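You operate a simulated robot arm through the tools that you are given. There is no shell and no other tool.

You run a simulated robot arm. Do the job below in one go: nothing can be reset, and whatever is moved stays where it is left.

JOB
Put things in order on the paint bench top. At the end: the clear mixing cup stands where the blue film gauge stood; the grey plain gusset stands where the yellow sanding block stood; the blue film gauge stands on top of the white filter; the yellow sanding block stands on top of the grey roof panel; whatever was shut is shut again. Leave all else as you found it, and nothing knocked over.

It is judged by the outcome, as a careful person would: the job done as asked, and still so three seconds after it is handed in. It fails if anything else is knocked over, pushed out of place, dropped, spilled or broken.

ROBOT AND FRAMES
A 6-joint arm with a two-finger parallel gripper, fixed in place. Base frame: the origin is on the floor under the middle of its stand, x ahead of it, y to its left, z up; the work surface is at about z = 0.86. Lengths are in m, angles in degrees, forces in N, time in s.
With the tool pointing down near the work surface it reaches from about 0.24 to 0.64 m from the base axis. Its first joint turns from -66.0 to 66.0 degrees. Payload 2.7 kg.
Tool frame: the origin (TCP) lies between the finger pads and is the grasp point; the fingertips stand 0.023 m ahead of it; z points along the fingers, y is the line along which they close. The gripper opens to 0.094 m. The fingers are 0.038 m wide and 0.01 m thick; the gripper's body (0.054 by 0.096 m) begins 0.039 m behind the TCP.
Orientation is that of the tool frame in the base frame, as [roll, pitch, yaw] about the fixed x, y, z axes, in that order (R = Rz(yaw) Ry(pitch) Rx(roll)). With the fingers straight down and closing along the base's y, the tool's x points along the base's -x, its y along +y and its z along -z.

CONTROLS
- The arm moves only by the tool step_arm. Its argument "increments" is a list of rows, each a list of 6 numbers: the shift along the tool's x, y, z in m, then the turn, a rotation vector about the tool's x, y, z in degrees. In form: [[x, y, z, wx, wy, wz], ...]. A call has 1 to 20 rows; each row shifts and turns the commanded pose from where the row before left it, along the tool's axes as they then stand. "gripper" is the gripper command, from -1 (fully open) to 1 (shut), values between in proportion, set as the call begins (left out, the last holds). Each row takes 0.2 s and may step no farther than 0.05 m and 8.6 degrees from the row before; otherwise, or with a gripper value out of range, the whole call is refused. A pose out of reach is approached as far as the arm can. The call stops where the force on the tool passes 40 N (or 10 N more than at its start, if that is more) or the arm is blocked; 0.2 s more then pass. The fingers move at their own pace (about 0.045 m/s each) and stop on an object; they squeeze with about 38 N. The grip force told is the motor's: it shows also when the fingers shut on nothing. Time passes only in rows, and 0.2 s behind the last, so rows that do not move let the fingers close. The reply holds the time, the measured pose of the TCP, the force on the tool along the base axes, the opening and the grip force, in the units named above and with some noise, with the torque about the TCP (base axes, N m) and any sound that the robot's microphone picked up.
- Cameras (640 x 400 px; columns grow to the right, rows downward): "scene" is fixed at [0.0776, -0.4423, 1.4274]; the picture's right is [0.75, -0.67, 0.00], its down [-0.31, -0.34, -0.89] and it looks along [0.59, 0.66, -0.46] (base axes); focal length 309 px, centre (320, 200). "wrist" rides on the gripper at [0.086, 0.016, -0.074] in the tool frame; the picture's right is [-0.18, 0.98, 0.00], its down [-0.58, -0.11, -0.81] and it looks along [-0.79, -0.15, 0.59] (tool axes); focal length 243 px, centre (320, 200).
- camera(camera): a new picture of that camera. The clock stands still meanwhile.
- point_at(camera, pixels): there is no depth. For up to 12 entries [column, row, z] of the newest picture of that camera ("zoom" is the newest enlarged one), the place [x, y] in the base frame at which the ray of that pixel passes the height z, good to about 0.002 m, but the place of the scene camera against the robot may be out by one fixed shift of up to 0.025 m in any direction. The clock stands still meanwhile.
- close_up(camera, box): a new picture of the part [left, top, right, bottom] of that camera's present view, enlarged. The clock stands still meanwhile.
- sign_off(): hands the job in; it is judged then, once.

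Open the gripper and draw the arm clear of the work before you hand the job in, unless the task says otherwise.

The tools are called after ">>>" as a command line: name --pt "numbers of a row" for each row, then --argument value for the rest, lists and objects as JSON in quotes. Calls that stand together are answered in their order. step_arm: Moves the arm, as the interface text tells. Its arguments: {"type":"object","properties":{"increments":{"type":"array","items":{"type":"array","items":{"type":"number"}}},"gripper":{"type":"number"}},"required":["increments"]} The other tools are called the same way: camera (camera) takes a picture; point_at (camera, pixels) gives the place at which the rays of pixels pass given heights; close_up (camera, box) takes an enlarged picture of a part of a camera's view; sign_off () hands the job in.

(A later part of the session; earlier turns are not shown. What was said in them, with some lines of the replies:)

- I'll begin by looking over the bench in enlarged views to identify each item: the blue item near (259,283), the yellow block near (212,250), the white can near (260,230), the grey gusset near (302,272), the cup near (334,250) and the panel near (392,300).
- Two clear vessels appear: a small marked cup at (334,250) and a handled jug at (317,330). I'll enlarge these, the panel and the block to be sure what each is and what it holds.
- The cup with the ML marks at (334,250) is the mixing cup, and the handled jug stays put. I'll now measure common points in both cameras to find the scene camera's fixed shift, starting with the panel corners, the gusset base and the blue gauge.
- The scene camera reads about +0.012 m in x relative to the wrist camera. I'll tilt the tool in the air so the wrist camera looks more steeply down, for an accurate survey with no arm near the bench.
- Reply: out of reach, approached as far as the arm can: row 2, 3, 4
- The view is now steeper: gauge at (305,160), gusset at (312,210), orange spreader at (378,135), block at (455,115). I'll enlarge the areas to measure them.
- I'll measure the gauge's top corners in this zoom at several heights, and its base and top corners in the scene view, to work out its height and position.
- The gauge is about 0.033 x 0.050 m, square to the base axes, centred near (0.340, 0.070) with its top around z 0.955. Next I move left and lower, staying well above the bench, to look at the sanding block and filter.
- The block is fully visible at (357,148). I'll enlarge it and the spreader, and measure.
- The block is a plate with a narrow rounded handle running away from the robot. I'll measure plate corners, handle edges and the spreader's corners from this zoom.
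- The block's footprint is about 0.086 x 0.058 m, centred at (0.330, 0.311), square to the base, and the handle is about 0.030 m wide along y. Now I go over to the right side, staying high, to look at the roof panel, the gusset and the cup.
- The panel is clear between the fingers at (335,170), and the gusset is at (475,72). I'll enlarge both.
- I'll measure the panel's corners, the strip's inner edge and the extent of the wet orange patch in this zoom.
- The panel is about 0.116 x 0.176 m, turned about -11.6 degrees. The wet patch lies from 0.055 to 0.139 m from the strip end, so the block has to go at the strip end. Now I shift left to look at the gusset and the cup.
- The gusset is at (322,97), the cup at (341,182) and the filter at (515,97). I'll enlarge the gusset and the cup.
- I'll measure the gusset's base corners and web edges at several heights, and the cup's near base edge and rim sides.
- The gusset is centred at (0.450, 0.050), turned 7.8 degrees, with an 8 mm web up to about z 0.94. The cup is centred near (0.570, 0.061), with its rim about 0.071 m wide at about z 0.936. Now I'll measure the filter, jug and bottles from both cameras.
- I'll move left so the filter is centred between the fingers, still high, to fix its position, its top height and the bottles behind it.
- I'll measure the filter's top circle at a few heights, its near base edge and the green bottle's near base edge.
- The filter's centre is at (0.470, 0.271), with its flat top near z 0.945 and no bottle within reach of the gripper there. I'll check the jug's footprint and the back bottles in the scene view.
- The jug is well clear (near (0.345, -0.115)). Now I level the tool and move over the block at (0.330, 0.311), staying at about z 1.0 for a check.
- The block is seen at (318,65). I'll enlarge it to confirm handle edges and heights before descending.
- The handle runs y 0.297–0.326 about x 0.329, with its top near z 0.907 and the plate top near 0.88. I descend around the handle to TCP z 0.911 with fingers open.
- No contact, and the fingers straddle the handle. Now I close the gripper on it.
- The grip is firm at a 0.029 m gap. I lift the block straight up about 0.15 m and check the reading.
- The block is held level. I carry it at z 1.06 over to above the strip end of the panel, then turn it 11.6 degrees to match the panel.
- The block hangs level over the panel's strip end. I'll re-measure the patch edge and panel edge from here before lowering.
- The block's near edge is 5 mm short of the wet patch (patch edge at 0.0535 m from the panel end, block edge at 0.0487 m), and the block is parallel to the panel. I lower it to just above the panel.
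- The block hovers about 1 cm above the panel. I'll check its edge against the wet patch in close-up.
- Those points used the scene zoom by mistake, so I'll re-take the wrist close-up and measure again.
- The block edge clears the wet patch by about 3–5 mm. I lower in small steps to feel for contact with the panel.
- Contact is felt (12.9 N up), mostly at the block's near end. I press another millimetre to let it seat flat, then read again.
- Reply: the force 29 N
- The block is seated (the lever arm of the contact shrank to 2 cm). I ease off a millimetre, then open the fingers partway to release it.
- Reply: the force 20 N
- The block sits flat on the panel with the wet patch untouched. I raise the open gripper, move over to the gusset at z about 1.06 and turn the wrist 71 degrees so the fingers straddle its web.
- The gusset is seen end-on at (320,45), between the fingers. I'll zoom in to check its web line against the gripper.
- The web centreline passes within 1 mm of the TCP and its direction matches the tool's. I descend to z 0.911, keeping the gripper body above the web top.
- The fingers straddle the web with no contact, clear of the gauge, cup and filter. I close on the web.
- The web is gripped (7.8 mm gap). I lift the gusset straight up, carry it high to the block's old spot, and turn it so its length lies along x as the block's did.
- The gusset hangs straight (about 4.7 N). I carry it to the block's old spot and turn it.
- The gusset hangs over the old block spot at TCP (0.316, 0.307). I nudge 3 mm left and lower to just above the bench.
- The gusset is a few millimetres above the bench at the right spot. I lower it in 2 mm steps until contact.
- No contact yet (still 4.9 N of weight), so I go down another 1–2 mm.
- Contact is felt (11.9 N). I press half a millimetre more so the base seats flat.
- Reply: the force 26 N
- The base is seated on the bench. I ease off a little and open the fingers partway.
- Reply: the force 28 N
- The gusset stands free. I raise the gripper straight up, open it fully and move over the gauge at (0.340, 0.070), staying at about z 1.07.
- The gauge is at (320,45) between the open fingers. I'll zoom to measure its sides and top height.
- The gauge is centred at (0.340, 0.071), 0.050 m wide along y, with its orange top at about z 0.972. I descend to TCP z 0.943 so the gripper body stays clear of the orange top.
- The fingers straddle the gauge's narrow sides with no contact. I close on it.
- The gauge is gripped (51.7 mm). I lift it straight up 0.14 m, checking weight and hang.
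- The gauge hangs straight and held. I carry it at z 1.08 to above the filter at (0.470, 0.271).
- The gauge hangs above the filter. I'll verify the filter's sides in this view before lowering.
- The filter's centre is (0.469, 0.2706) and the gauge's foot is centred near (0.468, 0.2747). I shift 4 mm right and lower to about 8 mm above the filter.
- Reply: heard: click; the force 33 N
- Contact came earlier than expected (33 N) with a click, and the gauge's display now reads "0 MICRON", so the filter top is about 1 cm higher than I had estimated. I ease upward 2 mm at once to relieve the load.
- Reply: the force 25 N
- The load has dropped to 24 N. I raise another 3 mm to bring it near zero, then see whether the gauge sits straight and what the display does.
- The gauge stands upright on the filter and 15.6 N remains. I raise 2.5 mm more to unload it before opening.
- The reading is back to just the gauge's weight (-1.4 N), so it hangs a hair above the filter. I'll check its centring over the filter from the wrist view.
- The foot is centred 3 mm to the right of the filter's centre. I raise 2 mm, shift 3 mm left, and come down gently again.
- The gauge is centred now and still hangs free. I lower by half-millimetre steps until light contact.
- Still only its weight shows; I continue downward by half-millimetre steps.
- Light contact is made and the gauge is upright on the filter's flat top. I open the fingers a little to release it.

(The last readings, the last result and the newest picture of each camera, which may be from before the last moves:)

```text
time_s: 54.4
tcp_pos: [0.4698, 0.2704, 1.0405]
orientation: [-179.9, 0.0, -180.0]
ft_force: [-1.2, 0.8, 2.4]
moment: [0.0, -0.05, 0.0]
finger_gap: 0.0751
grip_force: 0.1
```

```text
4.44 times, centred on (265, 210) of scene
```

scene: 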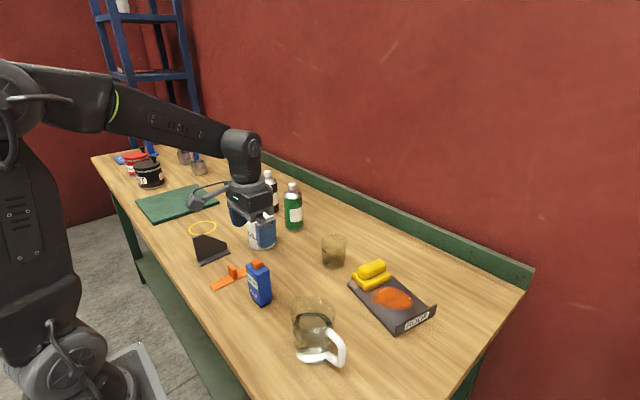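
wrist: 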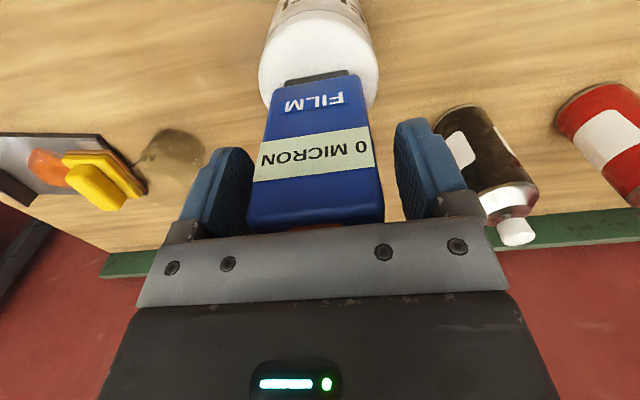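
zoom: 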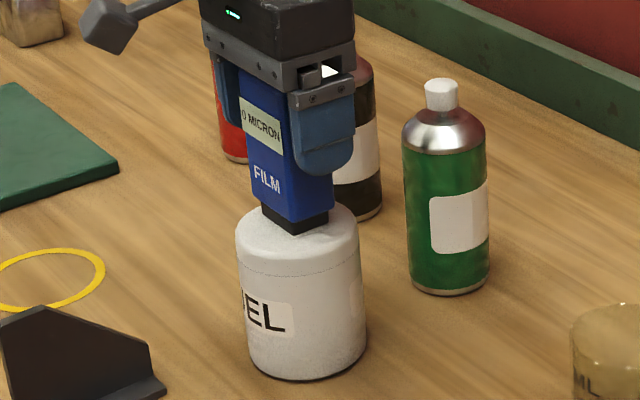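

The gauge stands free, with the gripper body perhaps just touching the orange top (2.4 N). I raise straight up, slowly at first.

>>> step_arm --pt "0 0 -0.003 0 0 0" --pt "0 0 -0.01 0 0 0" --pt "0 0 -0.03 0 0 0" --pt "0 0 -0.04 0 0 0" --pt "0 0 -0.04 0 0 0" --pt "0 0 0 0 0 0"

>>> camera --camera "wrist"

>>> close_up --camera "scene" --box '[230, 165, 300, 255]'

```text
time_s: 55.8
tcp_pos: [0.4708, 0.2734, 1.1637]
orientation: [-180.0, 0.0, -180.0]
ft_force: [0.1, 0.4, 0.0]
moment: [0.01, -0.02, 0.03]
finger_gap: 0.0752
grip_force: 0.1
```

```text
taken
```

wrist: 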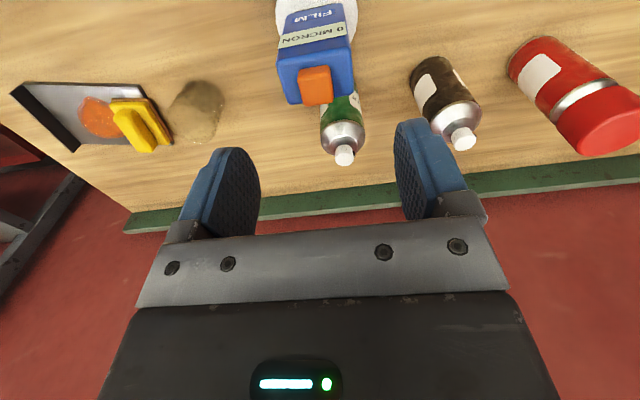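

```text
4.44 times, centred on (265, 210) of scene
```

zoom: 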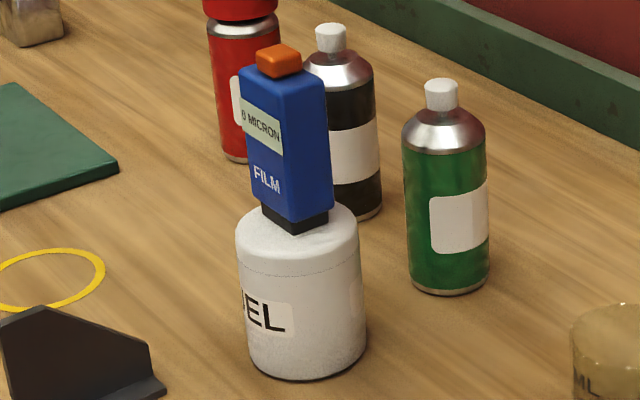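

The gauge stands upright and centred on the filter, its display still showing the zero reading. Next I move over the cup at (0.570, 0.061) with the gripper fully open.

>>> step_arm --pt "-0.0198 -0.0424 0 0 0 0" --pt "-0.0198 -0.0424 0 0 0 0" --pt "-0.0198 -0.0424 0 0 0 0" --pt "-0.0198 -0.0424 0 0 0 0" --pt "-0.0198 -0.0424 0 0 0 0" --pt "0 0 0.035 0 0 0" --pt "0 0 0.035 0 0 0" --pt "0 0 0 0 0 0" --gripper -1

>>> camera --camera "wrist"

>>> close_up --camera "wrist" --box '[240, 0, 400, 115]'

```text
time_s: 57.6
tcp_pos: [0.5704, 0.0583, 1.0906]
orientation: [-179.9, 0.0, 179.9]
ft_force: [-0.4, -0.2, -0.1]
moment: [-0.04, 0.02, 0.0]
finger_gap: 0.094
grip_force: 0.0
```

```text
taken
```

wrist: 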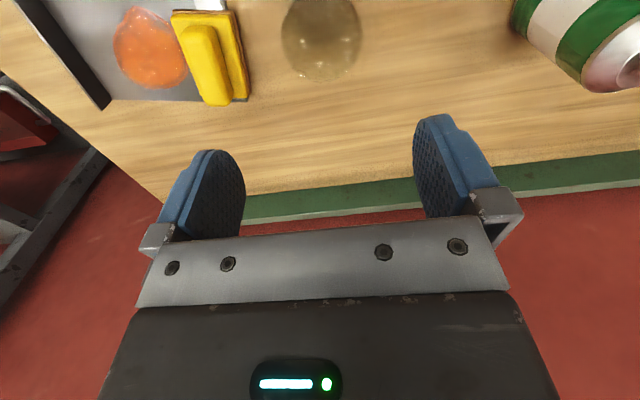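

```text
3.48 times, centred on (320, 58) of wrist
```

zoom: 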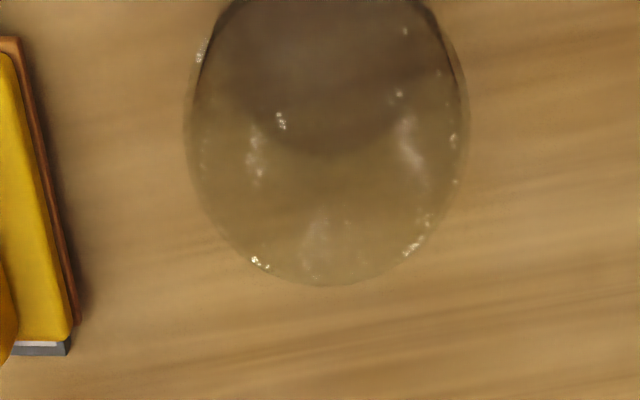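

>>> point_at --camera "zoom" --pixels '[[185, 120, 0.935], [468, 115, 0.935], [325, 286, 0.935], [185, 120, 0.945], [468, 115, 0.945], [325, 286, 0.945], [340, 155, 0.862], [205, 40, 0.862], [450, 30, 0.862]]'

>>> close_up --camera "scene" --box '[304, 225, 364, 275]'

```text
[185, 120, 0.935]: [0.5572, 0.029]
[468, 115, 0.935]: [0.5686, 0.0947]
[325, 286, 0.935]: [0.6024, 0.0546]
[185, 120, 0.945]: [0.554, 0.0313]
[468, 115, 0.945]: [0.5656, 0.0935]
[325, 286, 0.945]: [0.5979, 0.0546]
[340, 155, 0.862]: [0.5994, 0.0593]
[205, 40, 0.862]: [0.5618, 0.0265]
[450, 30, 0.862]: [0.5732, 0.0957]
```

```text
8.00 times, centred on (334, 250) of scene
```

zoom: 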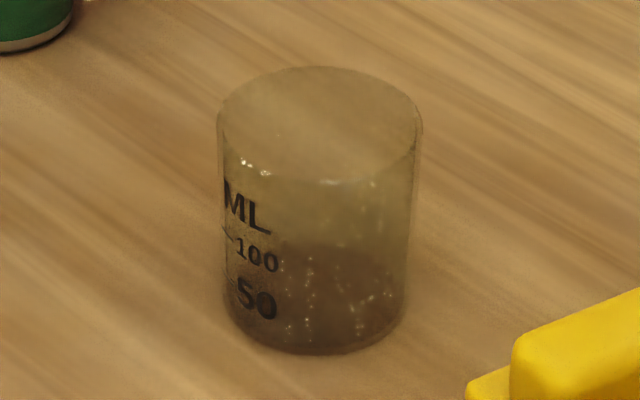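

The cup is centred at (0.569, 0.0615), about 0.067 m wide, with its rim near z 0.93. I shift 3 mm left and descend around it to TCP z 0.908.

>>> step_arm --pt "0.001 0.003 0.03 0 0 0" --pt "0 0 0.045 0 0 0" --pt "0 0 0.04 0 0 0" --pt "0 0 0.03 0 0 0" --pt "0 0 0 0 0 0"

>>> camera --camera "wrist"

>>> close_up --camera "scene" --box '[290, 200, 400, 290]'

```text
time_s: 58.8
tcp_pos: [0.5678, 0.0623, 0.9459]
orientation: [179.9, 0.1, 179.9]
ft_force: [0.7, -0.3, 0.1]
moment: [0.04, 0.01, 0.01]
finger_gap: 0.0939
grip_force: 0.1
```

```text
taken
```

wrist: 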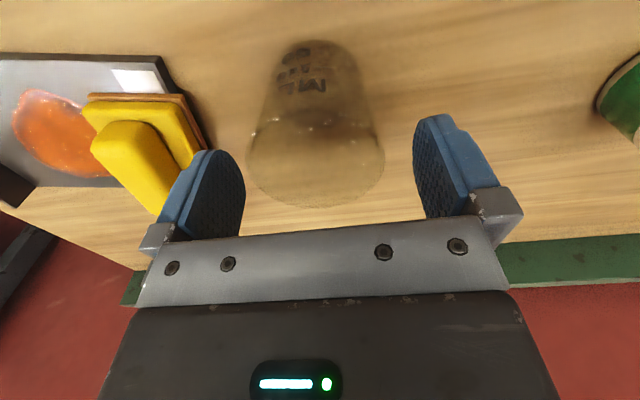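

```text
4.44 times, centred on (345, 245) of scene
```

zoom: 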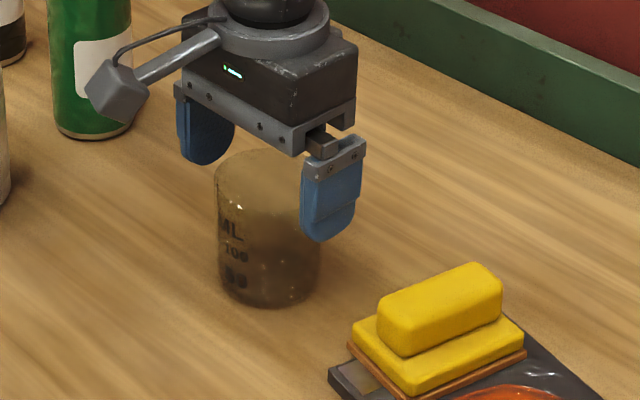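

>>> point_at --camera "wrist" --pixels '[[248, 165, 0.925], [384, 158, 0.925], [316, 112, 0.925], [316, 207, 0.925], [248, 165, 0.935], [384, 158, 0.935], [316, 112, 0.935], [316, 207, 0.935], [312, 40, 0.86], [205, 145, 0.87]]'

```text
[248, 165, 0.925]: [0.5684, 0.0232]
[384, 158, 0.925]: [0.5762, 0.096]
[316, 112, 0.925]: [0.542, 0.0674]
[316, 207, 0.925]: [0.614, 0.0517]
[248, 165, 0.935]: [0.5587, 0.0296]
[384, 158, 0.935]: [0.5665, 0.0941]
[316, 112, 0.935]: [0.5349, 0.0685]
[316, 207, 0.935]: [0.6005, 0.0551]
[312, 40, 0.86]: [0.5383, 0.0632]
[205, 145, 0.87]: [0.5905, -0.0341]
```

The rim is at about z 0.932 and centred on the TCP. I descend the last 4 cm slowly.

>>> step_arm --pt "0 0 0.015 0 0 0" --pt "0 0 0.015 0 0 0" --pt "0 0 0.01 0 0 0" --pt "0 0 0 0 0 0"

>>> camera --camera "wrist"

>>> close_up --camera "scene" --box '[290, 200, 400, 290]'

```text
time_s: 59.8
tcp_pos: [0.5694, 0.0626, 0.9087]
orientation: [-180.0, 0.0, 179.9]
ft_force: [-0.1, -0.6, 0.5]
moment: [-0.04, 0.02, 0.02]
finger_gap: 0.0938
grip_force: 0.1
```

```text
taken
```

wrist: 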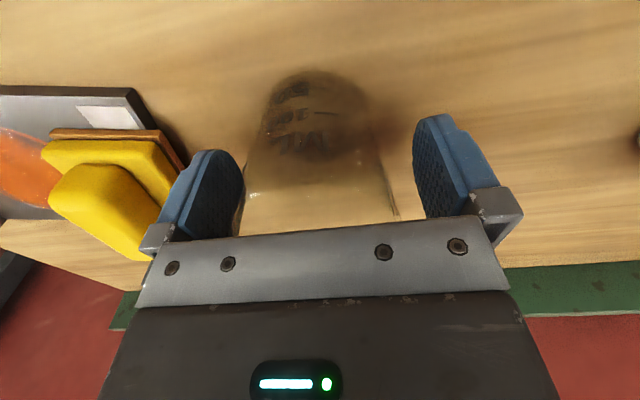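

```text
4.44 times, centred on (345, 245) of scene
```

zoom: 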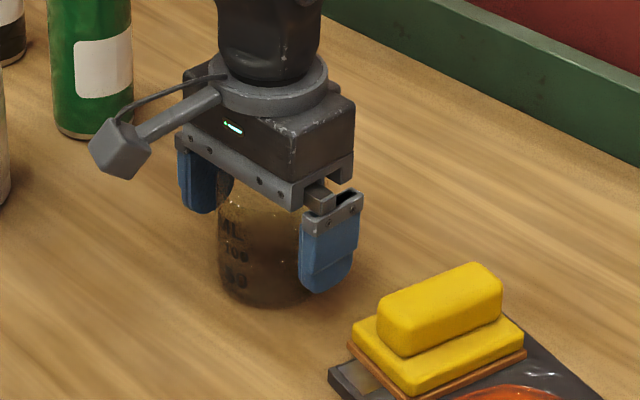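

No contact. The cup may be thin, so I close with a limited command (target gap about 0.056 m) and see what grip force results.

>>> step_arm --pt "0 0 0 0 0 0" --pt "0 0 0 0 0 0" --pt "0 0 0 0 0 0" --pt "0 0 0 0 0 0" --gripper -0.2

>>> camera --camera "wrist"

```text
time_s: 60.8
tcp_pos: [0.5669, 0.0618, 0.9077]
orientation: [-180.0, 0.0, -180.0]
ft_force: [-0.2, 0.1, -0.4]
moment: [-0.01, 0.05, 0.01]
finger_gap: 0.0683
grip_force: 38.5
```

```text
taken
```

wrist: 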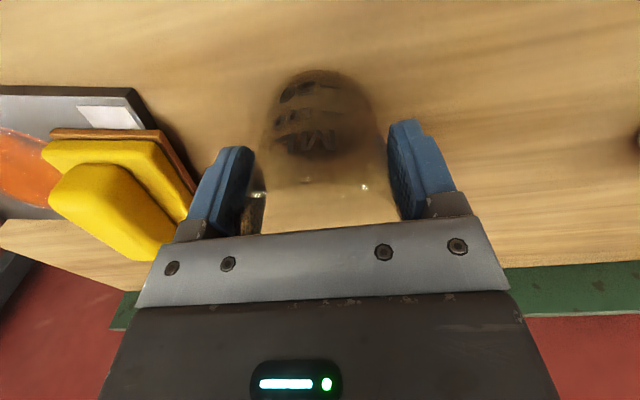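

The cup is held at its 68 mm width without deforming. I lift it slowly and level, in case it holds liquid.

>>> step_arm --pt "0 0 -0.003 0 0 0" --pt "0 0 -0.007 0 0 0" --pt "0 0 -0.012 0 0 0" --pt "0 0 -0.015 0 0 0" --pt "0 0 -0.015 0 0 0" --pt "0 0 -0.01 0 0 0" --pt "0 0 -0.005 0 0 0" --pt "0 0 0 0 0 0"

>>> close_up --camera "scene" --box '[290, 190, 400, 290]'

>>> camera --camera "wrist"

```text
time_s: 62.6
tcp_pos: [0.5667, 0.0626, 0.9736]
orientation: [180.0, 0.1, 179.9]
ft_force: [0.1, 0.2, -0.2]
moment: [-0.01, -0.01, -0.03]
finger_gap: 0.0687
grip_force: 37.9
```

```text
4.00 times, centred on (345, 240) of scene
```

zoom: 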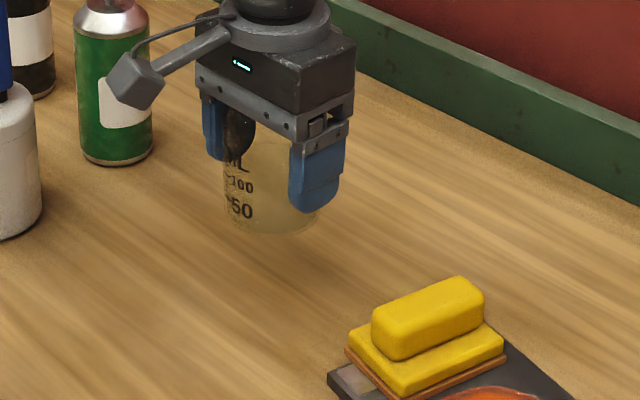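

```text
taken
```

wrist: 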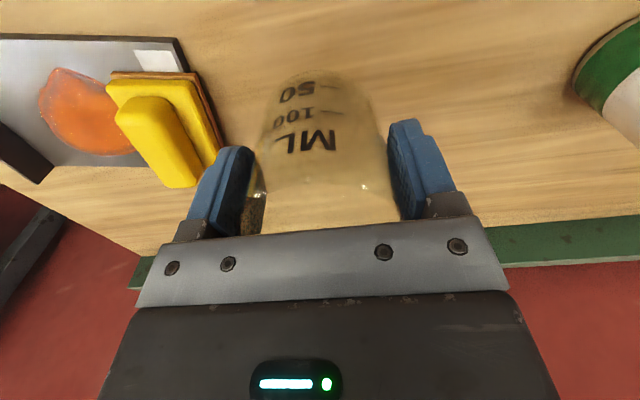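

The cup is clear of the bench, level and apparently empty. I carry it smoothly toward the gauge's old spot at (0.340, 0.071).

>>> step_arm --pt "0.006 0 0 0 0 0" --pt "0.012 0.0008 0 0 0 0" --pt "0.02 0.0008 0 0 0 0" --pt "0.025 0.0008 0 0 0 0" --pt "0.025 0.0008 0 0 0 0" --pt "0.025 0.0008 0 0 0 0" --pt "0.025 0.0008 0 0 0 0" --pt "0.025 0.0008 0 0 0 0" --pt "0.025 0.0008 0 0 0 0" --pt "0.02 0.0008 0 0 0 0" --pt "0.012 0.0008 0 0 0 0" --pt "0.0075 0 0 0 0 0" --pt "0 0 0 0 0 0"

>>> camera --camera "wrist"

>>> camera --camera "scene"

```text
time_s: 65.4
tcp_pos: [0.3397, 0.0711, 0.9738]
orientation: [180.0, 0.0, 180.0]
ft_force: [-0.4, -0.1, -0.2]
moment: [0.03, 0.01, -0.02]
finger_gap: 0.0685
grip_force: 37.4
```

```text
taken
```

wrist: 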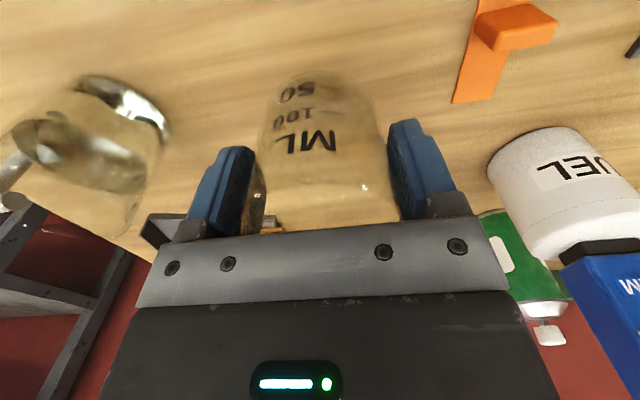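

```text
taken
```

scene: 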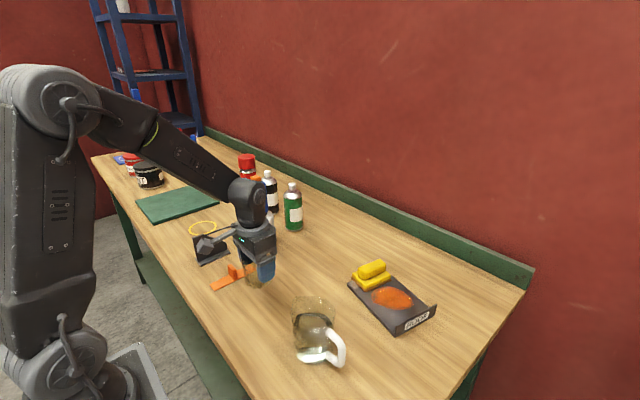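

The cup hangs over the gauge's old spot at TCP (0.340, 0.071). I lower it to about 5 mm above the bench.

>>> step_arm --pt "0 0 0.01 0 0 0" --pt "0 0 0.02 0 0 0" --pt "0 0 0.02 0 0 0" --pt "0 0 0.009 0 0 0" --pt "0 0 0 0 0 0"

```text
time_s: 66.6
tcp_pos: [0.3402, 0.0708, 0.9149]
orientation: [-180.0, 0.0, -179.9]
ft_force: [0.1, -0.1, -0.4]
moment: [-0.03, 0.0, -0.01]
finger_gap: 0.0686
grip_force: 38.2
```

No contact yet, so I go down in 1 mm steps.

>>> step_arm --pt "0 0 0.002 0 0 0" --pt "0 0 0.002 0 0 0" --pt "0 0 0.001 0 0 0" --pt "0 0 0 0 0 0"

```text
time_s: 67.6
tcp_pos: [0.3392, 0.07, 0.9102]
orientation: [180.0, 0.1, -180.0]
ft_force: [-0.4, -0.5, -0.9]
moment: [-0.02, -0.01, 0.02]
finger_gap: 0.0684
grip_force: 38.0
```

>>> step_arm --pt "0 0 0.001 0 0 0" --pt "0 0 0.0005 0 0 0" --pt "0 0 0 0 0 0"

>>> close_up --camera "scene" --box '[210, 225, 310, 305]'

```text
time_s: 68.4
tcp_pos: [0.3403, 0.0707, 0.9083]
orientation: [-179.9, 0.1, 180.0]
ft_force: [-3.8, 1.2, 8.0]
moment: [0.13, 0.17, 0.05]
finger_gap: 0.0686
grip_force: 38.1
```

```text
5.00 times, centred on (260, 265) of scene
```

zoom: 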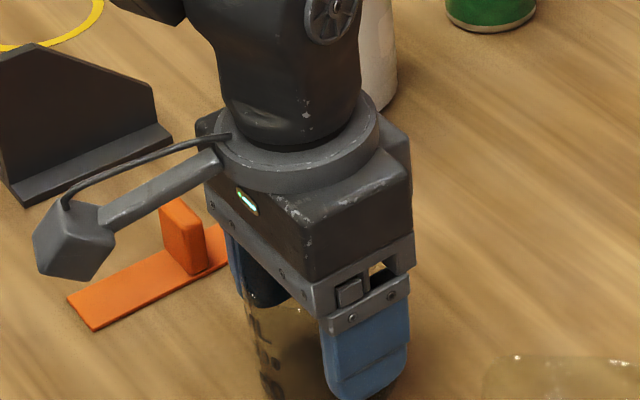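

Light contact (8 N) means the cup is on the bench. I open the fingers to release it.

>>> step_arm --pt "0 0 0 0 0 0" --pt "0 0 0 0 0 0" --pt "0 0 0 0 0 0" --gripper -1

>>> camera --camera "wrist"

```text
time_s: 69.2
tcp_pos: [0.3403, 0.0694, 0.9086]
orientation: [-179.9, 0.0, -180.0]
ft_force: [0.2, 0.5, -0.5]
moment: [-0.02, -0.01, 0.01]
finger_gap: 0.0938
grip_force: 0.1
```

```text
taken
```

wrist: 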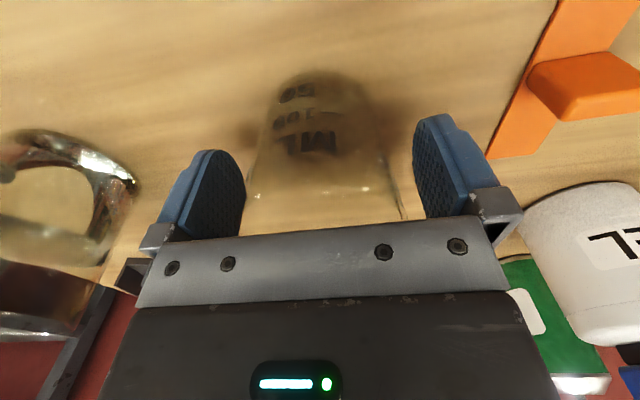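

The cup stands free between the open fingers. I raise straight up, clear of it, and look at the bench.

>>> step_arm --pt "0 0 -0.01 0 0 0" --pt "0 0 -0.03 0 0 0" --pt "0 0 -0.04 0 0 0" --pt "0 0 -0.045 0 0 0" --pt "0 0 -0.045 0 0 0" --pt "0 0 -0.045 0 0 0" --pt "0 0 -0.04 0 0 0" --pt "0 0 0 0 0 0"

>>> camera --camera "scene"

>>> camera --camera "wrist"

>>> close_up --camera "scene" --box '[200, 160, 310, 300]'

```text
time_s: 71.0
tcp_pos: [0.3407, 0.0681, 1.1654]
orientation: [-180.0, 0.0, -179.9]
ft_force: [-0.1, -0.9, -0.3]
moment: [0.0, 0.01, 0.04]
finger_gap: 0.0942
grip_force: 0.1
```

```text
taken
```

scene: 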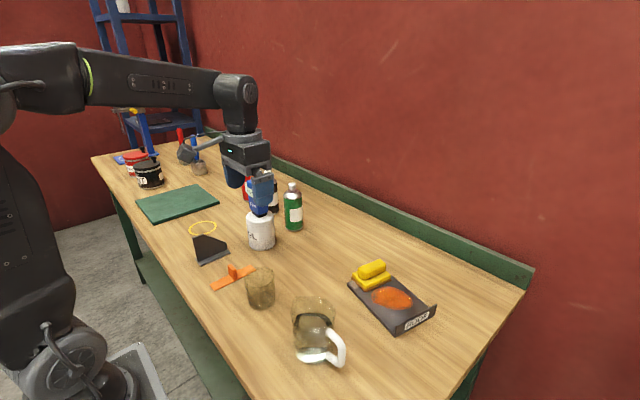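

```text
taken
```

wrist: 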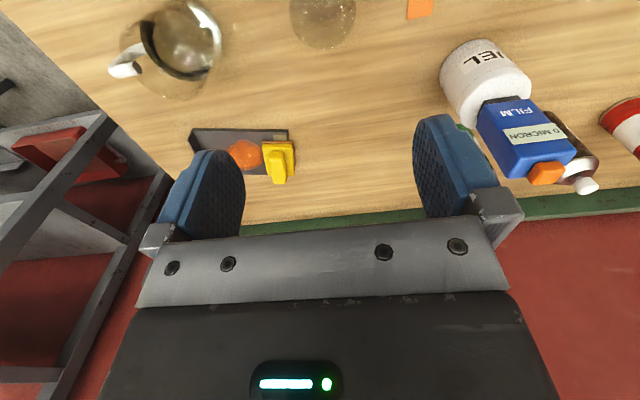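

```text
2.86 times, centred on (255, 230) of scene
```

zoom: 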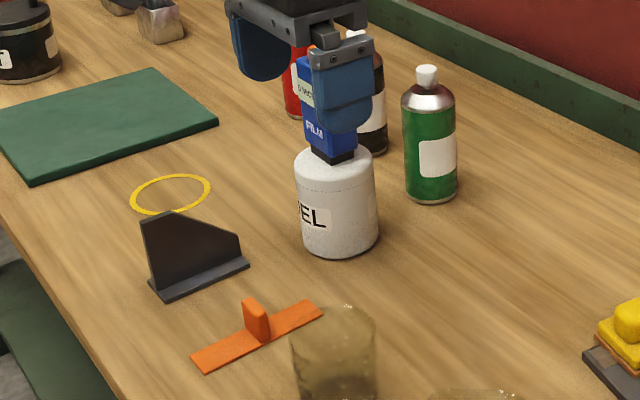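

All four items are placed. I withdraw the open gripper up to near its starting pose so nothing blocks the view, then check each item.

>>> step_arm --pt "0 0.018 -0.038 0 0 0" --pt "0 0.018 -0.038 0 0 0" --pt "0 0.018 -0.038 0 0 0" --pt "0 0 0 0 0 0" --pt "0 0 0 0 0 0"

>>> camera --camera "scene"

>>> close_up --camera "scene" --box '[225, 165, 305, 255]'

>>> close_up --camera "scene" --box '[180, 215, 290, 315]'

>>> close_up --camera "scene" --box '[340, 255, 440, 340]'

```text
time_s: 72.2
tcp_pos: [0.3382, 0.1231, 1.2821]
orientation: [180.0, 0.0, 180.0]
ft_force: [0.3, -0.3, 0.2]
moment: [0.02, 0.01, 0.04]
finger_gap: 0.0939
grip_force: 0.0
```

```text
taken
```

scene: 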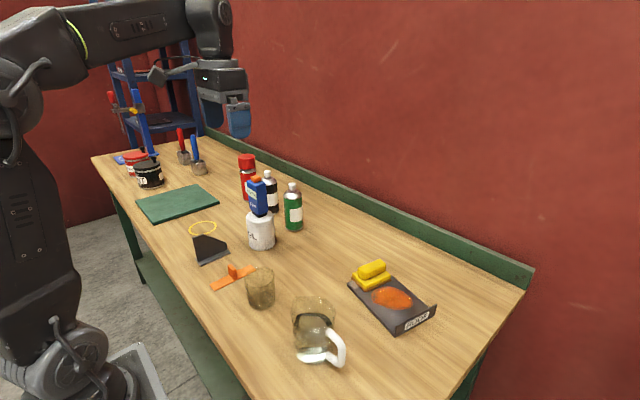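

```text
4.44 times, centred on (265, 210) of scene
```

zoom: 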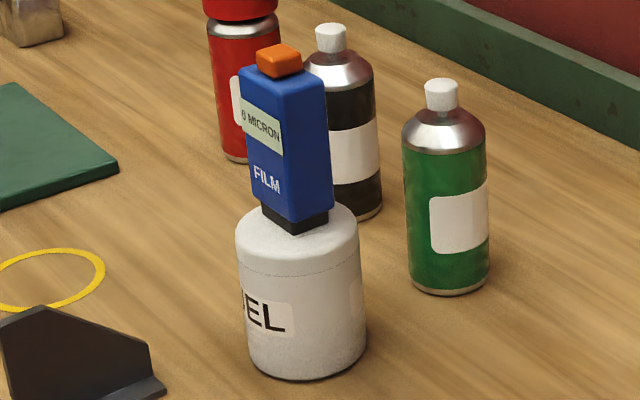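

```text
4.00 times, centred on (235, 265) of scene
```

zoom: 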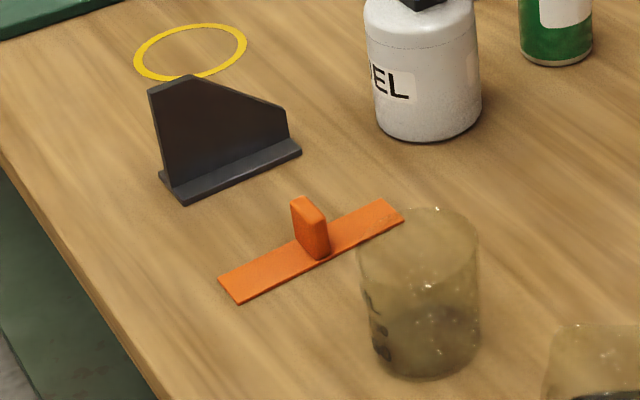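

```text
4.71 times, centred on (390, 298) of scene
```

zoom: 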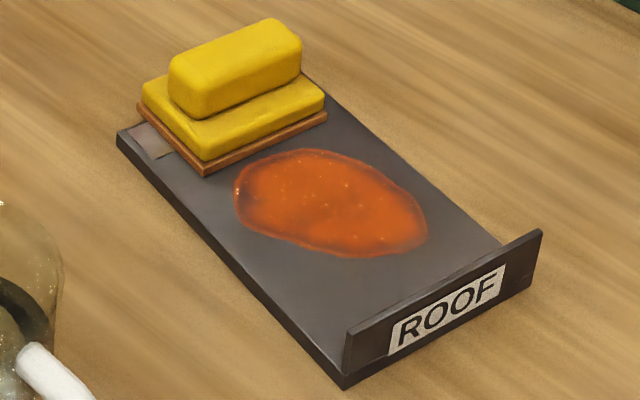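

Everything checks out: the cup is at the gauge's old spot, and the gusset is within about 2 mm of the block's old footprint. The gauge is upright on the filter, the block is on the panel clear of the wet patch, and filter, panel and the rest are unmoved. The gripper is open and clear, so I hand the job in.

>>> sign_off

```text
The job is handed in.
```

The bench is set out as you asked and handed in, but the film gauge took a reading while I was placing it. The gripper is open and clear of the work.

- **Clear mixing cup:** it stands where the blue film gauge stood. It looked empty when I lifted it.
- **Grey plain gusset:** it stands where the yellow sanding block stood, with its length along the same line as the block's.
- **Blue film gauge:** it stands upright, centred on top of the white filter.
- **Yellow sanding block:** it stands on the strip end of the grey roof panel, a few millimetres clear of the wet-looking orange patch. It covers part of the glossy strip and overhangs that end of the panel by about 1 cm.

**Film gauge reading:** I had judged the filter's top to be lower than it is, so the gauge touched down with about 33 N. It clicked, and its display changed from "READY" to "0 MICRON". It still read that about 24 seconds later. I left it alone because I didn't know how to reset it safely.

In the final pictures nothing else looked moved or knocked over. I opened nothing, so there was nothing to shut again.
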